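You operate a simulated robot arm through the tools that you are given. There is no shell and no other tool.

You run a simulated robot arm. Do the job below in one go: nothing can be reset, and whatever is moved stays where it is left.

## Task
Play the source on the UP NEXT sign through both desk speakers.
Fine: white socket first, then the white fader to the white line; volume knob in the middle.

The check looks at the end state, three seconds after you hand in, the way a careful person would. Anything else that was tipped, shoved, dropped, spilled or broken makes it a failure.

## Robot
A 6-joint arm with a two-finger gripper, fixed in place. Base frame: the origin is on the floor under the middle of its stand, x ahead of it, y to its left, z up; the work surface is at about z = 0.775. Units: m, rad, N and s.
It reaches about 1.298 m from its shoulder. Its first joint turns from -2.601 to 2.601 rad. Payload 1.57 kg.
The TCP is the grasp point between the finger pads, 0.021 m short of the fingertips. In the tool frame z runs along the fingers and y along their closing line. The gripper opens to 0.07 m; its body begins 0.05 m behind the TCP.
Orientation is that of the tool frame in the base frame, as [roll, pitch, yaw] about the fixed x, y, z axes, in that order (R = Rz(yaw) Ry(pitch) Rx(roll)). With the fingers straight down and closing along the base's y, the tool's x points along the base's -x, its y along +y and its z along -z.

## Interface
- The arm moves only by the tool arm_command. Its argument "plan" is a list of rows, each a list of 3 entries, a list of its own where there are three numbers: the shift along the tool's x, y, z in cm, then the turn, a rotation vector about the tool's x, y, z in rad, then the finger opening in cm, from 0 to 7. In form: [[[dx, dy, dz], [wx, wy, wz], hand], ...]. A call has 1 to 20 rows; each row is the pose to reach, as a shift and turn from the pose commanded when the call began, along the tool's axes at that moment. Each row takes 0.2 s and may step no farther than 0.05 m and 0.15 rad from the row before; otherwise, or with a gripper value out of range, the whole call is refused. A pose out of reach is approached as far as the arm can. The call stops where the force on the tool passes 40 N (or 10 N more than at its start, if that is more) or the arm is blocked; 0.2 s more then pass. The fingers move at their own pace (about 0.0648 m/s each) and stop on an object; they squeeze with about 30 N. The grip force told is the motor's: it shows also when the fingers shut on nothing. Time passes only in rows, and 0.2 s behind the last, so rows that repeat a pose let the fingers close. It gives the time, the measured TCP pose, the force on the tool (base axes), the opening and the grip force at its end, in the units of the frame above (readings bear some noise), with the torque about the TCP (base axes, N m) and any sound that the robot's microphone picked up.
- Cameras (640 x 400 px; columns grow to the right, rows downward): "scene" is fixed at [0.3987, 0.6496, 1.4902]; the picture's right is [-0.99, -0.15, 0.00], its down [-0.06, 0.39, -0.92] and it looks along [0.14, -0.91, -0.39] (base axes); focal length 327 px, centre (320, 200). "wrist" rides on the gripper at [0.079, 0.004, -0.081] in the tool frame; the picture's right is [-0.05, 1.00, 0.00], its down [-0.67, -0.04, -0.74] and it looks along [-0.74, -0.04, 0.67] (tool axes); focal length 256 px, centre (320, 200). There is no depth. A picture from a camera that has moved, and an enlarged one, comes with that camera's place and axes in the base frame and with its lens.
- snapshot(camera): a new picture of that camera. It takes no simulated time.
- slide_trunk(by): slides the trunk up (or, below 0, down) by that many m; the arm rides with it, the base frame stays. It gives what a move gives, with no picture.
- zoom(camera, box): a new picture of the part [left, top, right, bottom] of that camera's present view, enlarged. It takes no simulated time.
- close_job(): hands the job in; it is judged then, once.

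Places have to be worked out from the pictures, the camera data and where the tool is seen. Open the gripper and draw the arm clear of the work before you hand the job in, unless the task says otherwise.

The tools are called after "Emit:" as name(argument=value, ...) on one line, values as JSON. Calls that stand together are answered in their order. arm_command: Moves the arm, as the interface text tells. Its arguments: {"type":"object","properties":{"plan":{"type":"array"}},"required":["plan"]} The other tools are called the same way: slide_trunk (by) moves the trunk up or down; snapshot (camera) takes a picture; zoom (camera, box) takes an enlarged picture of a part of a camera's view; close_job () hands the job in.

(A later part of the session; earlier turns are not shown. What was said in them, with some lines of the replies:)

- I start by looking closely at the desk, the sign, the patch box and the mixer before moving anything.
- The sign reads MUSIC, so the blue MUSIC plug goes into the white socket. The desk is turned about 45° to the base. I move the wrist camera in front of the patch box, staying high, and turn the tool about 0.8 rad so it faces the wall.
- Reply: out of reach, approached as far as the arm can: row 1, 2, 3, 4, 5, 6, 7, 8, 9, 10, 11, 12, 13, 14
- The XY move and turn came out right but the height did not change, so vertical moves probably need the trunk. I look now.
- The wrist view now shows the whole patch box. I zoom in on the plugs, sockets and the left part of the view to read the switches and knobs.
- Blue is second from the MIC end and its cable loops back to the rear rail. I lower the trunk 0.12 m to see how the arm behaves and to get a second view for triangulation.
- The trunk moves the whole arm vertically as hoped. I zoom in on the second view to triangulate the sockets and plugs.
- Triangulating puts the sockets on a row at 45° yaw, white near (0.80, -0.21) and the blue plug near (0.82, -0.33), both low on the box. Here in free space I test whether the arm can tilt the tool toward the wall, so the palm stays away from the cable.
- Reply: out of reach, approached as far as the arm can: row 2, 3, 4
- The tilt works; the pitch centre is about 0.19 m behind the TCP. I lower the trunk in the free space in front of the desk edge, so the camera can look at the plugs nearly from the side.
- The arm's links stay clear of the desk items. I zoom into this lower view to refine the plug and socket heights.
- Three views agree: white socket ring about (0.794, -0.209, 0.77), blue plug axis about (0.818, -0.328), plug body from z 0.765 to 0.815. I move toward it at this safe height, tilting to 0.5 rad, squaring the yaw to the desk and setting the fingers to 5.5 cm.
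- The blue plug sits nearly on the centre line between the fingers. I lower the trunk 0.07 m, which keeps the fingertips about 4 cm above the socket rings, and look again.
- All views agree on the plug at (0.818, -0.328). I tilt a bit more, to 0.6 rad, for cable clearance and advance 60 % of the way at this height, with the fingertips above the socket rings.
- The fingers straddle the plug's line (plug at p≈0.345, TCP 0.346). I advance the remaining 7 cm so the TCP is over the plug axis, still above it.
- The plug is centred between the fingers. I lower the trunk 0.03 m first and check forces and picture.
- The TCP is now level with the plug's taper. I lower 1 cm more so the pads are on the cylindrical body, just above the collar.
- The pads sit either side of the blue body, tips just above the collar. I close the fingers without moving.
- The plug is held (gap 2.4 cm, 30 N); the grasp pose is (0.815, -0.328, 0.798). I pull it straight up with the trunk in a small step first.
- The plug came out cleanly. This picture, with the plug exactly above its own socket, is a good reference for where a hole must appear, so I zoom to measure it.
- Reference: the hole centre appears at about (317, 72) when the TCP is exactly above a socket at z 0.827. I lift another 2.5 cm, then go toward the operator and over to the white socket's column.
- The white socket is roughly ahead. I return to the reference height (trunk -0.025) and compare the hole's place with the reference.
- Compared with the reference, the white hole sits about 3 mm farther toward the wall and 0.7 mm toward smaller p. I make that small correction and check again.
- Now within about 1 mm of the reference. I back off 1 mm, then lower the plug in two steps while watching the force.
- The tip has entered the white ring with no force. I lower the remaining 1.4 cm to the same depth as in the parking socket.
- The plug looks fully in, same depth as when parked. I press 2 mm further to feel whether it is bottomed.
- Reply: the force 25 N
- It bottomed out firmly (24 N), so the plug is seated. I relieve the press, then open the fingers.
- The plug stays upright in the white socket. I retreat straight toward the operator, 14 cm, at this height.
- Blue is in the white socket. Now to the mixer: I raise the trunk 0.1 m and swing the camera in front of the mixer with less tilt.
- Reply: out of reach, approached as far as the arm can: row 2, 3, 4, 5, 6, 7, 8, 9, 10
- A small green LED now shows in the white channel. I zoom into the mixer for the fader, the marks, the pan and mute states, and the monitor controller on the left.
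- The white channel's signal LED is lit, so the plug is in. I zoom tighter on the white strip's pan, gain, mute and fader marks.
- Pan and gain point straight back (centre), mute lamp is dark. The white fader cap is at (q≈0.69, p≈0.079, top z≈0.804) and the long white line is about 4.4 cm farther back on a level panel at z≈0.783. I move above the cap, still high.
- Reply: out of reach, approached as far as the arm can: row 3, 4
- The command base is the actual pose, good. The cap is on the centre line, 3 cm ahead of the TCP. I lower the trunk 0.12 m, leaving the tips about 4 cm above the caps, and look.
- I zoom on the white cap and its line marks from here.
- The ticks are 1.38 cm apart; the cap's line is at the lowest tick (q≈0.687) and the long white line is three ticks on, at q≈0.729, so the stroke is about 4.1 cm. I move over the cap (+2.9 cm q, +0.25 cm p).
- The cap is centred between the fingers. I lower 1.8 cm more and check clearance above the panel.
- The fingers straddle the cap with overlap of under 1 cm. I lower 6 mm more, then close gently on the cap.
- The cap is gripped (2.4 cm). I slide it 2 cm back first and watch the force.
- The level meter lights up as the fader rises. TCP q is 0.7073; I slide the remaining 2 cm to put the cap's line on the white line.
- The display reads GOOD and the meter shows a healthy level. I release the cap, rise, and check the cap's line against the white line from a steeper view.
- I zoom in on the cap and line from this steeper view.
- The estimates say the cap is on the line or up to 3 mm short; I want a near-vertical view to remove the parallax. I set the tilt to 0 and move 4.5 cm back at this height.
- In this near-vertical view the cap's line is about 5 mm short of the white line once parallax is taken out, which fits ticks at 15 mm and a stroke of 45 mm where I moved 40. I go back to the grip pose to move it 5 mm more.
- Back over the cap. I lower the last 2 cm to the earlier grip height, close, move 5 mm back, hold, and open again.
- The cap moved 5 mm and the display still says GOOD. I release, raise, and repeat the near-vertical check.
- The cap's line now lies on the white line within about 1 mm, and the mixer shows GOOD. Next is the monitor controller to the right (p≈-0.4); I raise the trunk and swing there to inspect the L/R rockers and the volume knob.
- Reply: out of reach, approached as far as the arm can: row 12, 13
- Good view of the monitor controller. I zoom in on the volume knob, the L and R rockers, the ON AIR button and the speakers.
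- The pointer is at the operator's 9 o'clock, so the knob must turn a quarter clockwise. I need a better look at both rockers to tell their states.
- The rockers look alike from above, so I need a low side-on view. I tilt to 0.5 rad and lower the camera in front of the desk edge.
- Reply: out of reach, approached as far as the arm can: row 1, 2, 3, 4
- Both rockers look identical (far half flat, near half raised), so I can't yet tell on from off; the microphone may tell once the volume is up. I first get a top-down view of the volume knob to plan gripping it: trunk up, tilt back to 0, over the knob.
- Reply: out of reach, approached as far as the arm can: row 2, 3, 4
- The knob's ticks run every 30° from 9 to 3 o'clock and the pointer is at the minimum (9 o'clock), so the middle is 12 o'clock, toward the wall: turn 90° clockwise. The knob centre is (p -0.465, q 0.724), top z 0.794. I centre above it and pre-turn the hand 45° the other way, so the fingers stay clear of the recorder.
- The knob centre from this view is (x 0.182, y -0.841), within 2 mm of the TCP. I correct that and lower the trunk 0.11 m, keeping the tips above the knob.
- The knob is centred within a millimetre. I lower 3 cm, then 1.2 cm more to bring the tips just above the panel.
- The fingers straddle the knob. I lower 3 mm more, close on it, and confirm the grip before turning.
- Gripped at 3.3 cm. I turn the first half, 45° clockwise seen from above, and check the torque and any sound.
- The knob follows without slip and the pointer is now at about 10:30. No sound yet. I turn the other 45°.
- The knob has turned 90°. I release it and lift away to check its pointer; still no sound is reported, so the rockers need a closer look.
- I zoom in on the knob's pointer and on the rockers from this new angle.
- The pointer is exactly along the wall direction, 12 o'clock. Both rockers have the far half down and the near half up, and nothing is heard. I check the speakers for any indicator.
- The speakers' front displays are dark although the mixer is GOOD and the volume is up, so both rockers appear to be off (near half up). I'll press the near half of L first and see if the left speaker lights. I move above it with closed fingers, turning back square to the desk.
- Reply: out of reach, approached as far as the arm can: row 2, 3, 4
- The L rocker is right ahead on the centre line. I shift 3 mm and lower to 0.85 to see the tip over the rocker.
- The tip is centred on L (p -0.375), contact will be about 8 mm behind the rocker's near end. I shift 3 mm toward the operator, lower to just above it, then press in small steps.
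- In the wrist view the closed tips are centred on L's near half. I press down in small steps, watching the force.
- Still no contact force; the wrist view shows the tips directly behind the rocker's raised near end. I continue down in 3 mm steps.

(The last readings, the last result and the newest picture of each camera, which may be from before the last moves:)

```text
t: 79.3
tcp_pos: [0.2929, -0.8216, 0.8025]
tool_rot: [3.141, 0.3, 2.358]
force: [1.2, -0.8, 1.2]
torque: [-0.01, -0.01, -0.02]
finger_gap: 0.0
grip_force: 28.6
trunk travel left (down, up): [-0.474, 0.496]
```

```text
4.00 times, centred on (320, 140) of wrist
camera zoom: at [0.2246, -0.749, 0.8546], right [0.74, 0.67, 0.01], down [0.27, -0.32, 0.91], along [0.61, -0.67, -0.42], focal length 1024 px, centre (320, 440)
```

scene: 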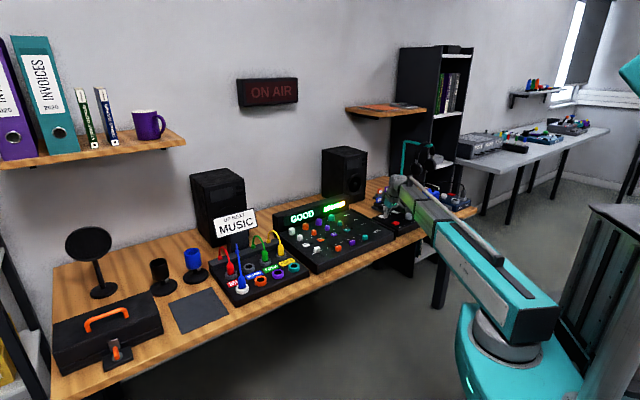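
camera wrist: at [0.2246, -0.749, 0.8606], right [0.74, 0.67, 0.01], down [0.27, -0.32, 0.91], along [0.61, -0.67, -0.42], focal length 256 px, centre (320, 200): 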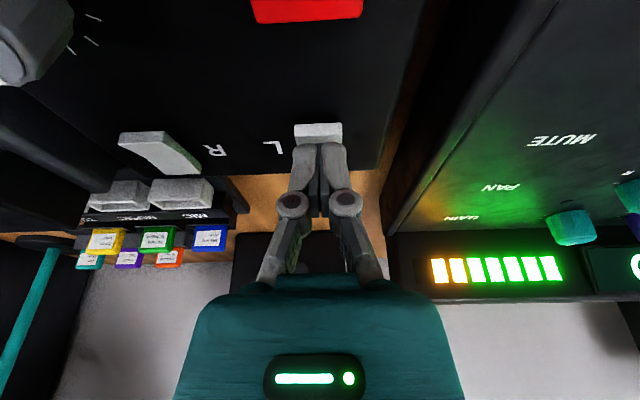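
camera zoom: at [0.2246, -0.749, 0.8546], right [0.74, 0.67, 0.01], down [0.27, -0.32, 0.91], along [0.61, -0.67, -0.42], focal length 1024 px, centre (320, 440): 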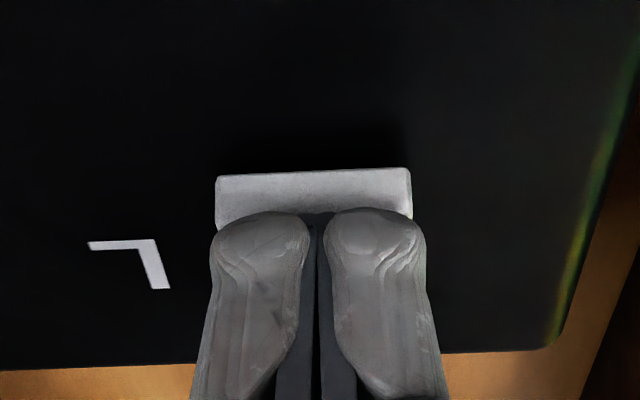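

First light touch, and the fingers are centred on the rocker. I keep pressing in 3 mm steps.

Emit:
slide_trunk(by=-0.003)

Emit:
slide_trunk(by=-0.003)

Emit:
zoom(camera="wrist", box=[260, 90, 380, 190])

Emit:
zoom(camera="scene", box=[180, 140, 380, 240])

```text
t: 79.8
tcp_pos: [0.2925, -0.8219, 0.7989]
tool_rot: [-3.141, 0.301, 2.356]
force: [0.2, -0.8, 0.0]
torque: [0.04, 0.03, 0.01]
finger_gap: 0.0
grip_force: 28.0
trunk travel left (down, up): [-0.471, 0.499]
```

```text
t: 80.3
tcp_pos: [0.2932, -0.8223, 0.7977]
tool_rot: [-3.14, 0.302, 2.356]
force: [1.2, -3.3, 16.7]
torque: [-0.08, -0.04, -0.01]
finger_gap: 0.0059
grip_force: 28.6
trunk travel left (down, up): [-0.468, 0.502]
```

```text
4.00 times, centred on (320, 140) of wrist
camera zoom: at [0.2245, -0.7487, 0.8496], right [0.74, 0.67, 0.01], down [0.27, -0.32, 0.91], along [0.61, -0.67, -0.42], focal length 1024 px, centre (320, 440)
```

zoom: 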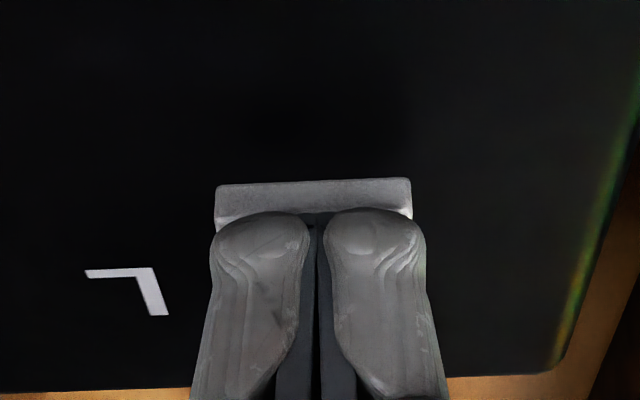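

```text
3.20 times, centred on (280, 190) of scene
camera zoom: at [0.3987, 0.6496, 1.4902], right [-0.99, -0.15, 0.0], down [-0.06, 0.39, -0.92], along [0.14, -0.91, -0.39], focal length 1045 px, centre (448, 232)
```

zoom: 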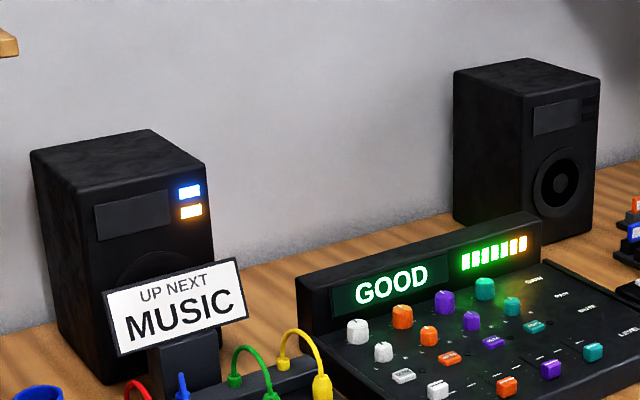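

The left speaker's lamps came on (blue and orange), so pressing the near half is ON. I lift off and move across to the R rocker.

Emit:
slide_trunk(by=0.05)

Emit:
arm_command(plan=[[[0, -2.9, 0], [0, 0, 0], 0], [[0, -5.8, 0], [0, 0, 0], 0], [[0, -8.7, 0], [0, 0, 0], 0], [[0, -8.7, 0], [0, 0, 0], 0]])

Emit:
snapshot(camera="wrist")

Emit:
zoom(camera="scene", box=[375, 190, 423, 225])

Emit:
zoom(camera="scene", box=[185, 160, 255, 245])

```text
t: 81.2
tcp_pos: [0.2927, -0.8212, 0.8447]
tool_rot: [3.14, 0.3, 2.356]
force: [0.7, -0.4, 0.0]
torque: [0.01, 0.0, -0.03]
finger_gap: 0.0002
grip_force: 28.7
trunk travel left (down, up): [-0.518, 0.452]
```

```text
t: 82.2
tcp_pos: [0.2308, -0.8838, 0.8462]
tool_rot: [3.141, 0.3, 2.358]
force: [0.1, -0.4, 0.1]
torque: [0.0, 0.02, -0.02]
finger_gap: 0.0
grip_force: 28.5
trunk travel left (down, up): [-0.518, 0.452]
```

```text
taken
camera wrist: at [0.1625, -0.81, 0.8985], right [0.74, 0.67, 0.02], down [0.27, -0.32, 0.91], along [0.61, -0.67, -0.42], focal length 256 px, centre (320, 200)
```

wrist: 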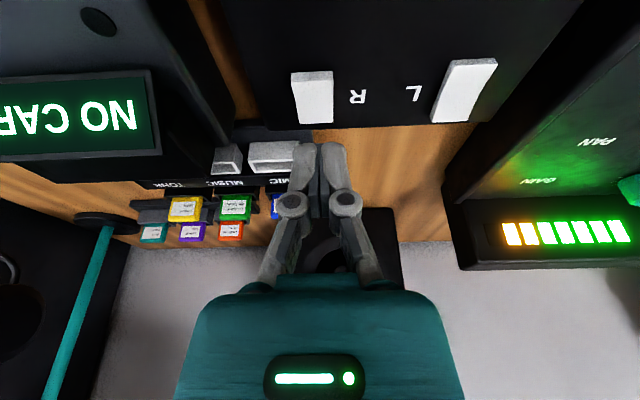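

```text
11.43 times, centred on (399, 208) of scene
camera zoom: at [0.3987, 0.6496, 1.4902], right [-0.99, -0.15, 0.0], down [-0.06, 0.39, -0.92], along [0.14, -0.91, -0.39], focal length 3732 px, centre (-583, 114)
```

zoom: 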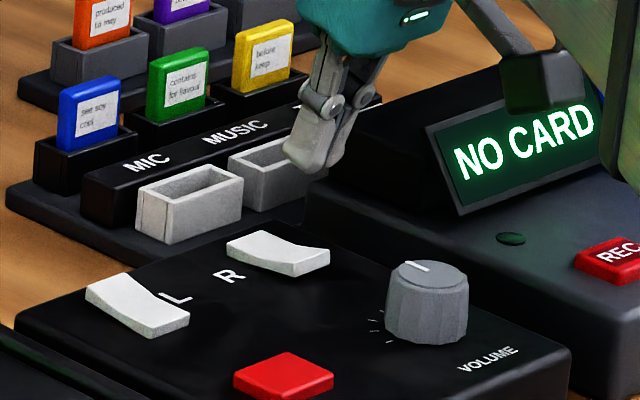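

```text
4.71 times, centred on (220, 202) of scene
camera zoom: at [0.3987, 0.6496, 1.4902], right [-0.99, -0.15, 0.0], down [-0.06, 0.39, -0.92], along [0.14, -0.91, -0.39], focal length 1537 px, centre (791, 188)
```

zoom: 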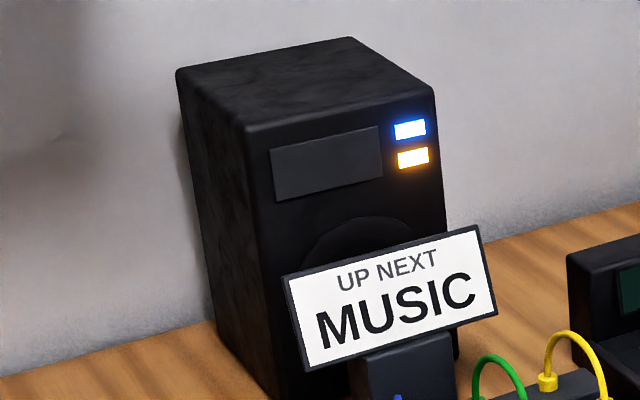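

L has latched to the other side and its speaker shows both lamps. R is 3.5 mm off the tip's line; I shift, and lower to just above it.

Emit:
arm_command(plan=[[[0, -0.35, 0], [0, 0, 0], 0], [[0, -0.35, 0], [0, 0, 0], 0]])

Emit:
slide_trunk(by=-0.036)

Emit:
zoom(camera="wrist", box=[240, 60, 400, 190])

Emit:
zoom(camera="scene", box=[375, 185, 435, 230])

```text
t: 82.8
tcp_pos: [0.2287, -0.8857, 0.8444]
tool_rot: [3.141, 0.3, 2.357]
force: [0.1, -0.1, -0.1]
torque: [-0.01, 0.01, 0.03]
finger_gap: 0.0
grip_force: 28.3
trunk travel left (down, up): [-0.518, 0.452]
```

```text
t: 83.6
tcp_pos: [0.2276, -0.887, 0.8101]
tool_rot: [3.142, 0.3, 2.358]
force: [-0.4, -0.3, 0.5]
torque: [0.05, -0.02, -0.02]
finger_gap: 0.0001
grip_force: 28.4
trunk travel left (down, up): [-0.482, 0.488]
```

```text
3.08 times, centred on (320, 125) of wrist
camera zoom: at [0.1605, -0.8127, 0.8626], right [0.74, 0.67, 0.01], down [0.27, -0.32, 0.91], along [0.61, -0.67, -0.42], focal length 788 px, centre (320, 431)
```

zoom: 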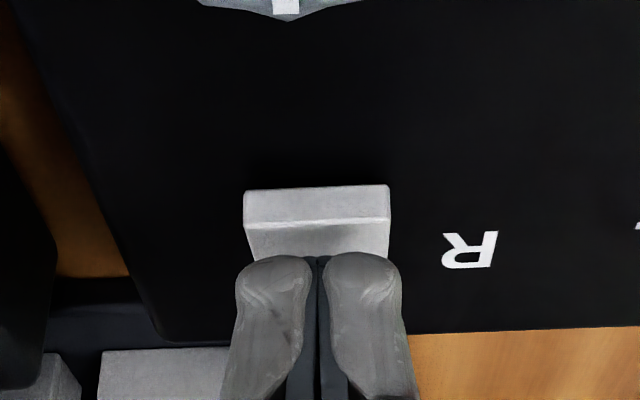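

```text
8.89 times, centred on (405, 208) of scene
camera zoom: at [0.3987, 0.6496, 1.4902], right [-0.99, -0.15, 0.0], down [-0.06, 0.39, -0.92], along [0.14, -0.91, -0.39], focal length 2903 px, centre (-436, 133)
```

zoom: 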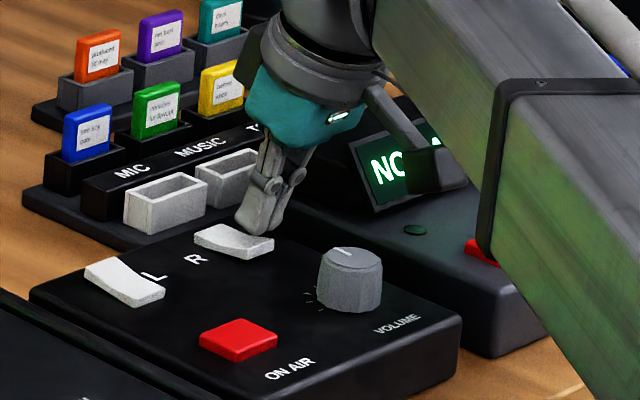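

Aligned over R with no contact elsewhere. I press down in small steps.

Emit:
slide_trunk(by=-0.006)

Emit:
slide_trunk(by=-0.004)

Emit:
slide_trunk(by=-0.003)

Emit:
zoom(camera="scene", box=[180, 140, 380, 240])

Emit:
zoom(camera="wrist", box=[240, 60, 400, 190])

```text
t: 84.2
tcp_pos: [0.2284, -0.8867, 0.8032]
tool_rot: [3.142, 0.3, 2.356]
force: [0.1, 0.5, -0.1]
torque: [0.0, -0.01, 0.0]
finger_gap: 0.0
grip_force: 28.9
trunk travel left (down, up): [-0.476, 0.494]
```

```text
t: 84.7
tcp_pos: [0.2288, -0.8851, 0.8003]
tool_rot: [3.14, 0.299, 2.357]
force: [0.3, -0.5, 0.2]
torque: [0.01, 0.0, -0.02]
finger_gap: 0.0003
grip_force: 28.6
trunk travel left (down, up): [-0.472, 0.498]
```

```text
t: 85.2
tcp_pos: [0.2282, -0.8855, 0.7973]
tool_rot: [-3.141, 0.299, 2.357]
force: [-0.7, -1.9, 5.5]
torque: [-0.04, -0.02, 0.03]
finger_gap: 0.0058
grip_force: 28.9
trunk travel left (down, up): [-0.469, 0.501]
```

```text
3.20 times, centred on (280, 190) of scene
camera zoom: at [0.3987, 0.6496, 1.4902], right [-0.99, -0.15, 0.0], down [-0.06, 0.39, -0.92], along [0.14, -0.91, -0.39], focal length 1045 px, centre (448, 232)
```

zoom: 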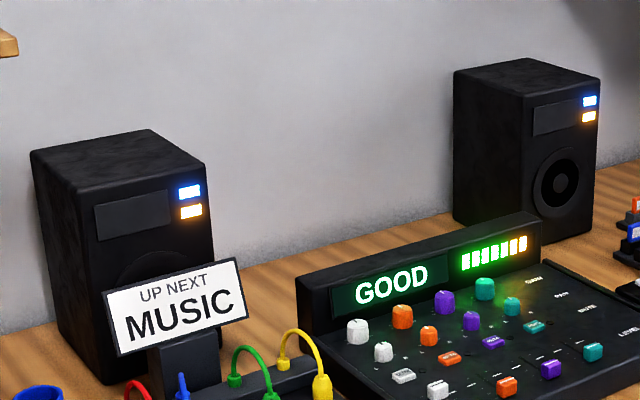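

```text
3.08 times, centred on (320, 125) of wrist
camera zoom: at [0.1605, -0.8126, 0.8499], right [0.74, 0.67, 0.01], down [0.27, -0.32, 0.91], along [0.61, -0.67, -0.42], focal length 788 px, centre (320, 431)
```

zoom: 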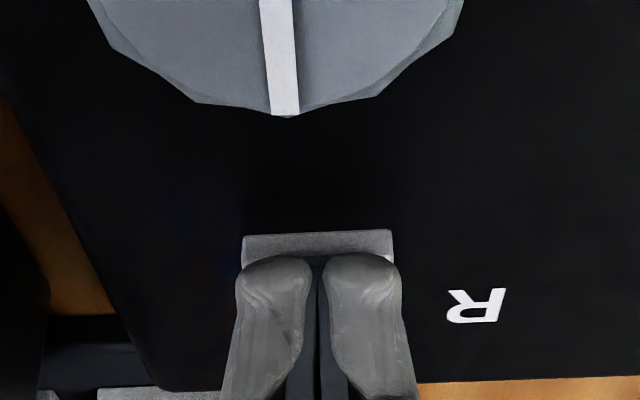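

Both speakers now show their lamps. I lift off and check that R stays latched, and look at everything again.

Emit:
slide_trunk(by=0.1)

Emit:
snapshot(camera="scene")

Emit:
zoom(camera="scene", box=[375, 185, 435, 230])

Emit:
zoom(camera="scene", box=[315, 140, 375, 210])

Emit:
snapshot(camera="wrist")

```text
t: 86.6
tcp_pos: [0.2291, -0.8853, 0.8966]
tool_rot: [-3.141, 0.3, 2.356]
force: [0.3, 0.6, -0.4]
torque: [0.03, 0.0, 0.0]
finger_gap: 0.0
grip_force: 29.0
trunk travel left (down, up): [-0.569, 0.401]
```

```text
taken
```

scene: 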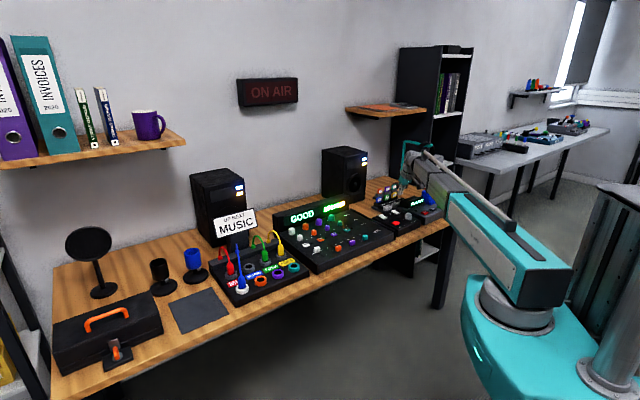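

```text
8.89 times, centred on (405, 208) of scene
camera zoom: at [0.3987, 0.6496, 1.4902], right [-0.99, -0.15, 0.0], down [-0.06, 0.39, -0.92], along [0.14, -0.91, -0.39], focal length 2903 px, centre (-436, 133)
```

zoom: 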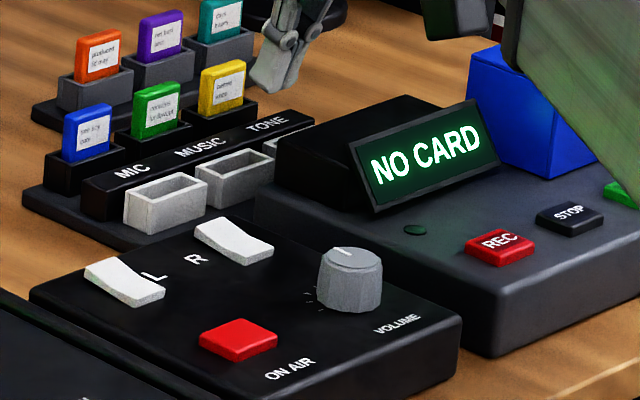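

```text
5.71 times, centred on (345, 175) of scene
camera zoom: at [0.3987, 0.6496, 1.4902], right [-0.99, -0.15, 0.0], down [-0.06, 0.39, -0.92], along [0.14, -0.91, -0.39], focal length 1866 px, centre (177, 343)
```

zoom: 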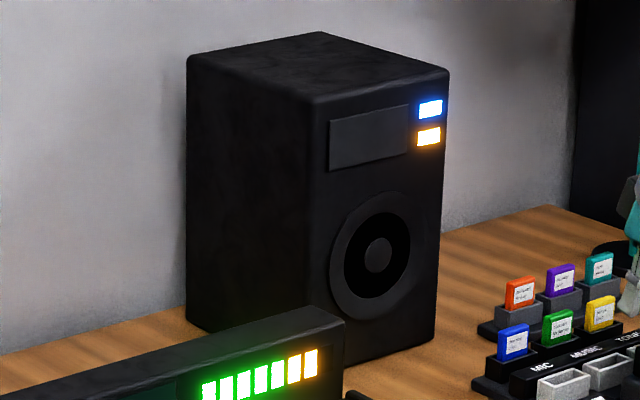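

```text
taken
camera wrist: at [0.1605, -0.8128, 0.9495], right [0.74, 0.67, 0.01], down [0.27, -0.32, 0.91], along [0.61, -0.67, -0.42], focal length 256 px, centre (320, 200)
```

wrist: 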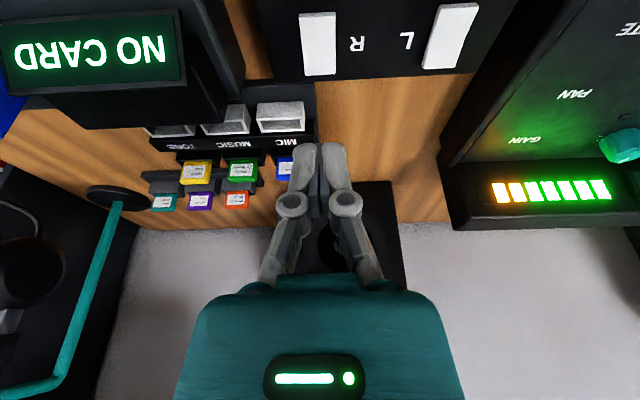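

Both rockers are latched on, both speakers are lit, and the knob still points to 12 o'clock. I raise the arm, open the gripper, and pull back toward the base, clear of the desk.

Emit:
slide_trunk(by=0.2)

Emit:
arm_command(plan=[[[3, 1.5, -0.9], [0, 0.05, 0], 3], [[6, 3, -1.8], [0, 0.1, 0], 5], [[9, 4.5, -2.7], [0, 0.15, 0], 7], [[12, 6, -3.6], [0, 0.2, 0], 7], [[15, 7.5, -4.5], [0, 0.25, 0], 7], [[18, 9, -5.4], [0, 0.3, 0], 7], [[18, 9, -5.4], [0, 0.3, 0], 7]])

Emit:
snapshot(camera="scene")

Emit:
snapshot(camera="wrist")

```text
t: 88.7
tcp_pos: [0.229, -0.8866, 1.0963]
tool_rot: [-3.141, 0.301, 2.354]
force: [-0.1, 0.0, 0.2]
torque: [0.01, 0.01, 0.0]
finger_gap: 0.0
grip_force: 29.3
trunk travel left (down, up): [-0.769, 0.201]
```

```text
t: 90.3
tcp_pos: [0.1604, -0.689, 1.088]
tool_rot: [-3.14, -0.003, 2.355]
force: [0.0, -0.4, -0.4]
torque: [0.02, 0.0, 0.0]
finger_gap: 0.0696
grip_force: 0.1
out of reach, approached as far as the arm can: row 2, 3, 4, 5, 6, 7
trunk travel left (down, up): [-0.769, 0.201]
```

```text
taken
```

scene: 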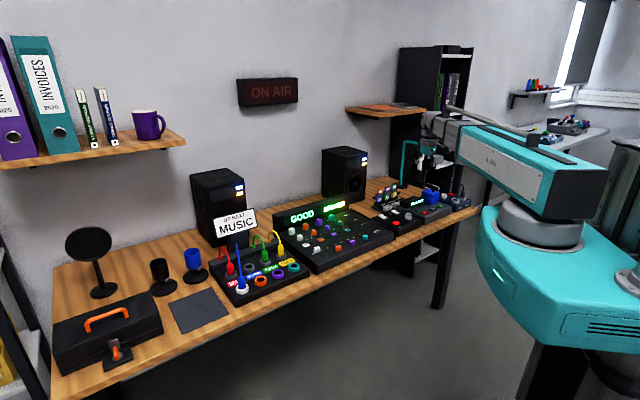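

```text
taken
camera wrist: at [0.1064, -0.63, 1.1685], right [0.74, 0.67, 0.0], down [0.45, -0.5, 0.74], along [0.5, -0.55, -0.67], focal length 256 px, centre (320, 200)
```

wrist: 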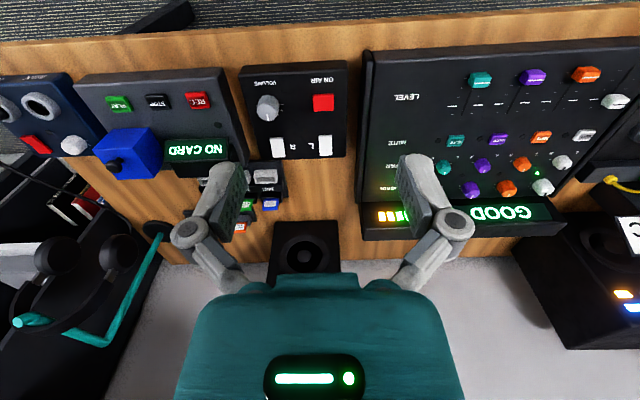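

I make a last check of every part of the end state with zooms before handing in.

Emit:
zoom(camera="scene", box=[190, 200, 330, 310])

Emit:
zoom(camera="scene", box=[265, 190, 395, 280])

Emit:
zoom(camera="wrist", box=[235, 55, 355, 165])

Emit:
zoom(camera="scene", box=[365, 165, 480, 235])

Emit:
zoom(camera="wrist", box=[520, 60, 640, 200])

```text
3.64 times, centred on (260, 255) of scene
camera zoom: at [0.3987, 0.6496, 1.4902], right [-0.99, -0.15, 0.0], down [-0.06, 0.39, -0.92], along [0.14, -0.91, -0.39], focal length 1188 px, centre (538, 0)
```

zoom: 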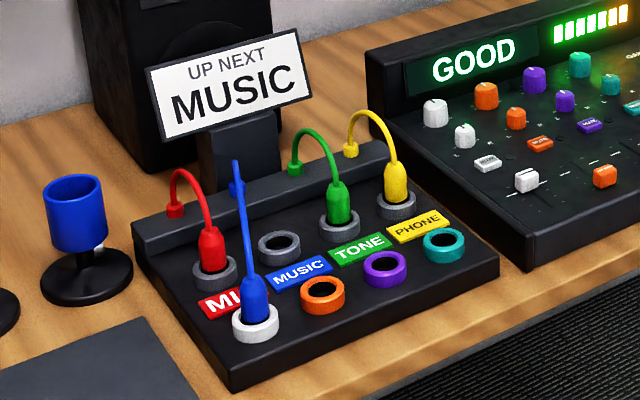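

```text
4.44 times, centred on (330, 235) of scene
camera zoom: at [0.3987, 0.6496, 1.4902], right [-0.99, -0.15, 0.0], down [-0.06, 0.39, -0.92], along [0.14, -0.91, -0.39], focal length 1451 px, centre (276, 44)
```

zoom: 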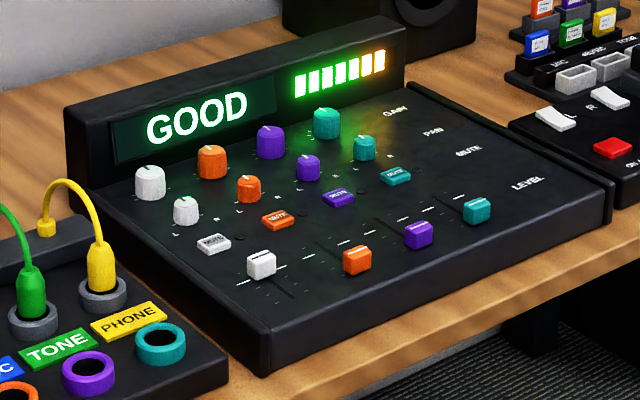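

```text
3.64 times, centred on (295, 110) of wrist
camera zoom: at [0.1064, -0.63, 1.1685], right [0.74, 0.67, 0.0], down [0.45, -0.5, 0.74], along [0.5, -0.55, -0.67], focal length 931 px, centre (411, 527)
```

zoom: 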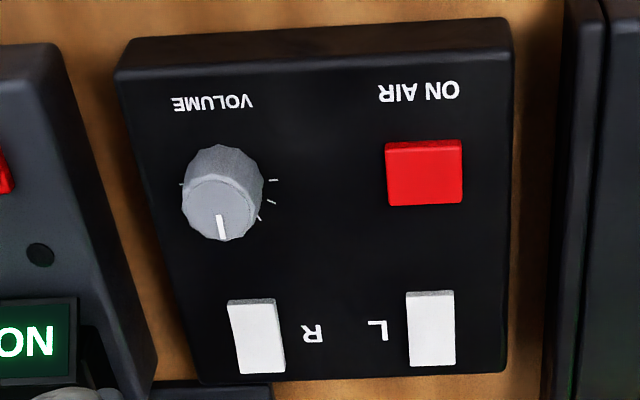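

```text
5.57 times, centred on (422, 200) of scene
camera zoom: at [0.3987, 0.6496, 1.4902], right [-0.99, -0.15, 0.0], down [-0.06, 0.39, -0.92], along [0.14, -0.91, -0.39], focal length 1817 px, centre (-250, 200)
```

zoom: 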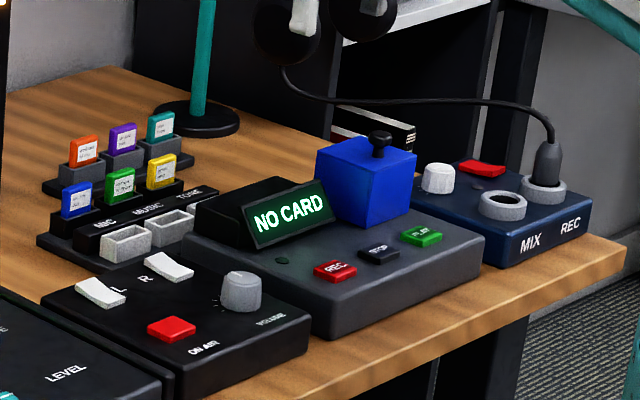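

```text
2.86 times, centred on (580, 130) of wrist
camera zoom: at [0.1064, -0.63, 1.1685], right [0.74, 0.67, 0.0], down [0.45, -0.5, 0.74], along [0.5, -0.55, -0.67], focal length 731 px, centre (-423, 400)
```

zoom: 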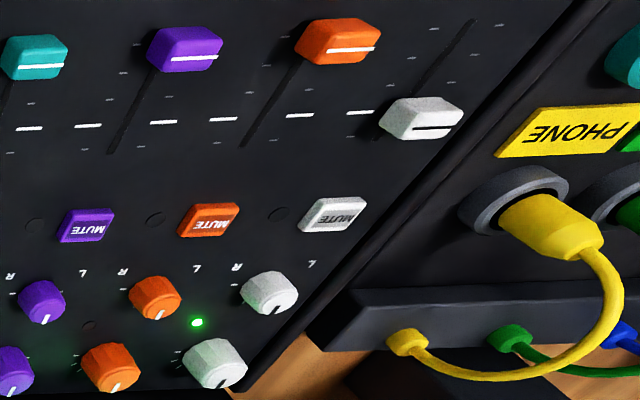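

All of it checks out:
- **Plug:** the blue MUSIC plug is seated in the white socket.
- **Mixer:** the white fader is on its white line, pan is centred, mute is off, and the display shows GOOD.
- **Volume:** the knob is at 12 o'clock.
- **Speakers:** L and R are both on, with their lamps lit.

Nothing else was disturbed. The gripper is open and clear, so I hand in.

Emit:
close_job()

```text
The job is handed in.
```

MUSIC, the source on the UP NEXT sign, is now routed through both desk speakers. The job is handed in. The robot's microphone never reported any sound, so I'm judging that it plays from the lamps and displays alone.

- **Plug:** the blue MUSIC plug is seated in the white socket, and the white channel's signal light is on.
- **Fader:** the white fader sits on its white line to within about 1 mm. I had to nudge it a second time after the first move stopped about 5 mm short. The mixer display reads GOOD.
- **Volume:** the knob was at its minimum. It now points to 12 o'clock, the middle of its scale.
- **Speakers:** both L and R switches were off, so I pressed them on. The lamps on both speakers are lit.

I left the ON AIR button, the other plugs and faders, and the recorder alone. The last pictures show nothing else moved. The gripper is open and the arm is pulled back, clear of the controls.
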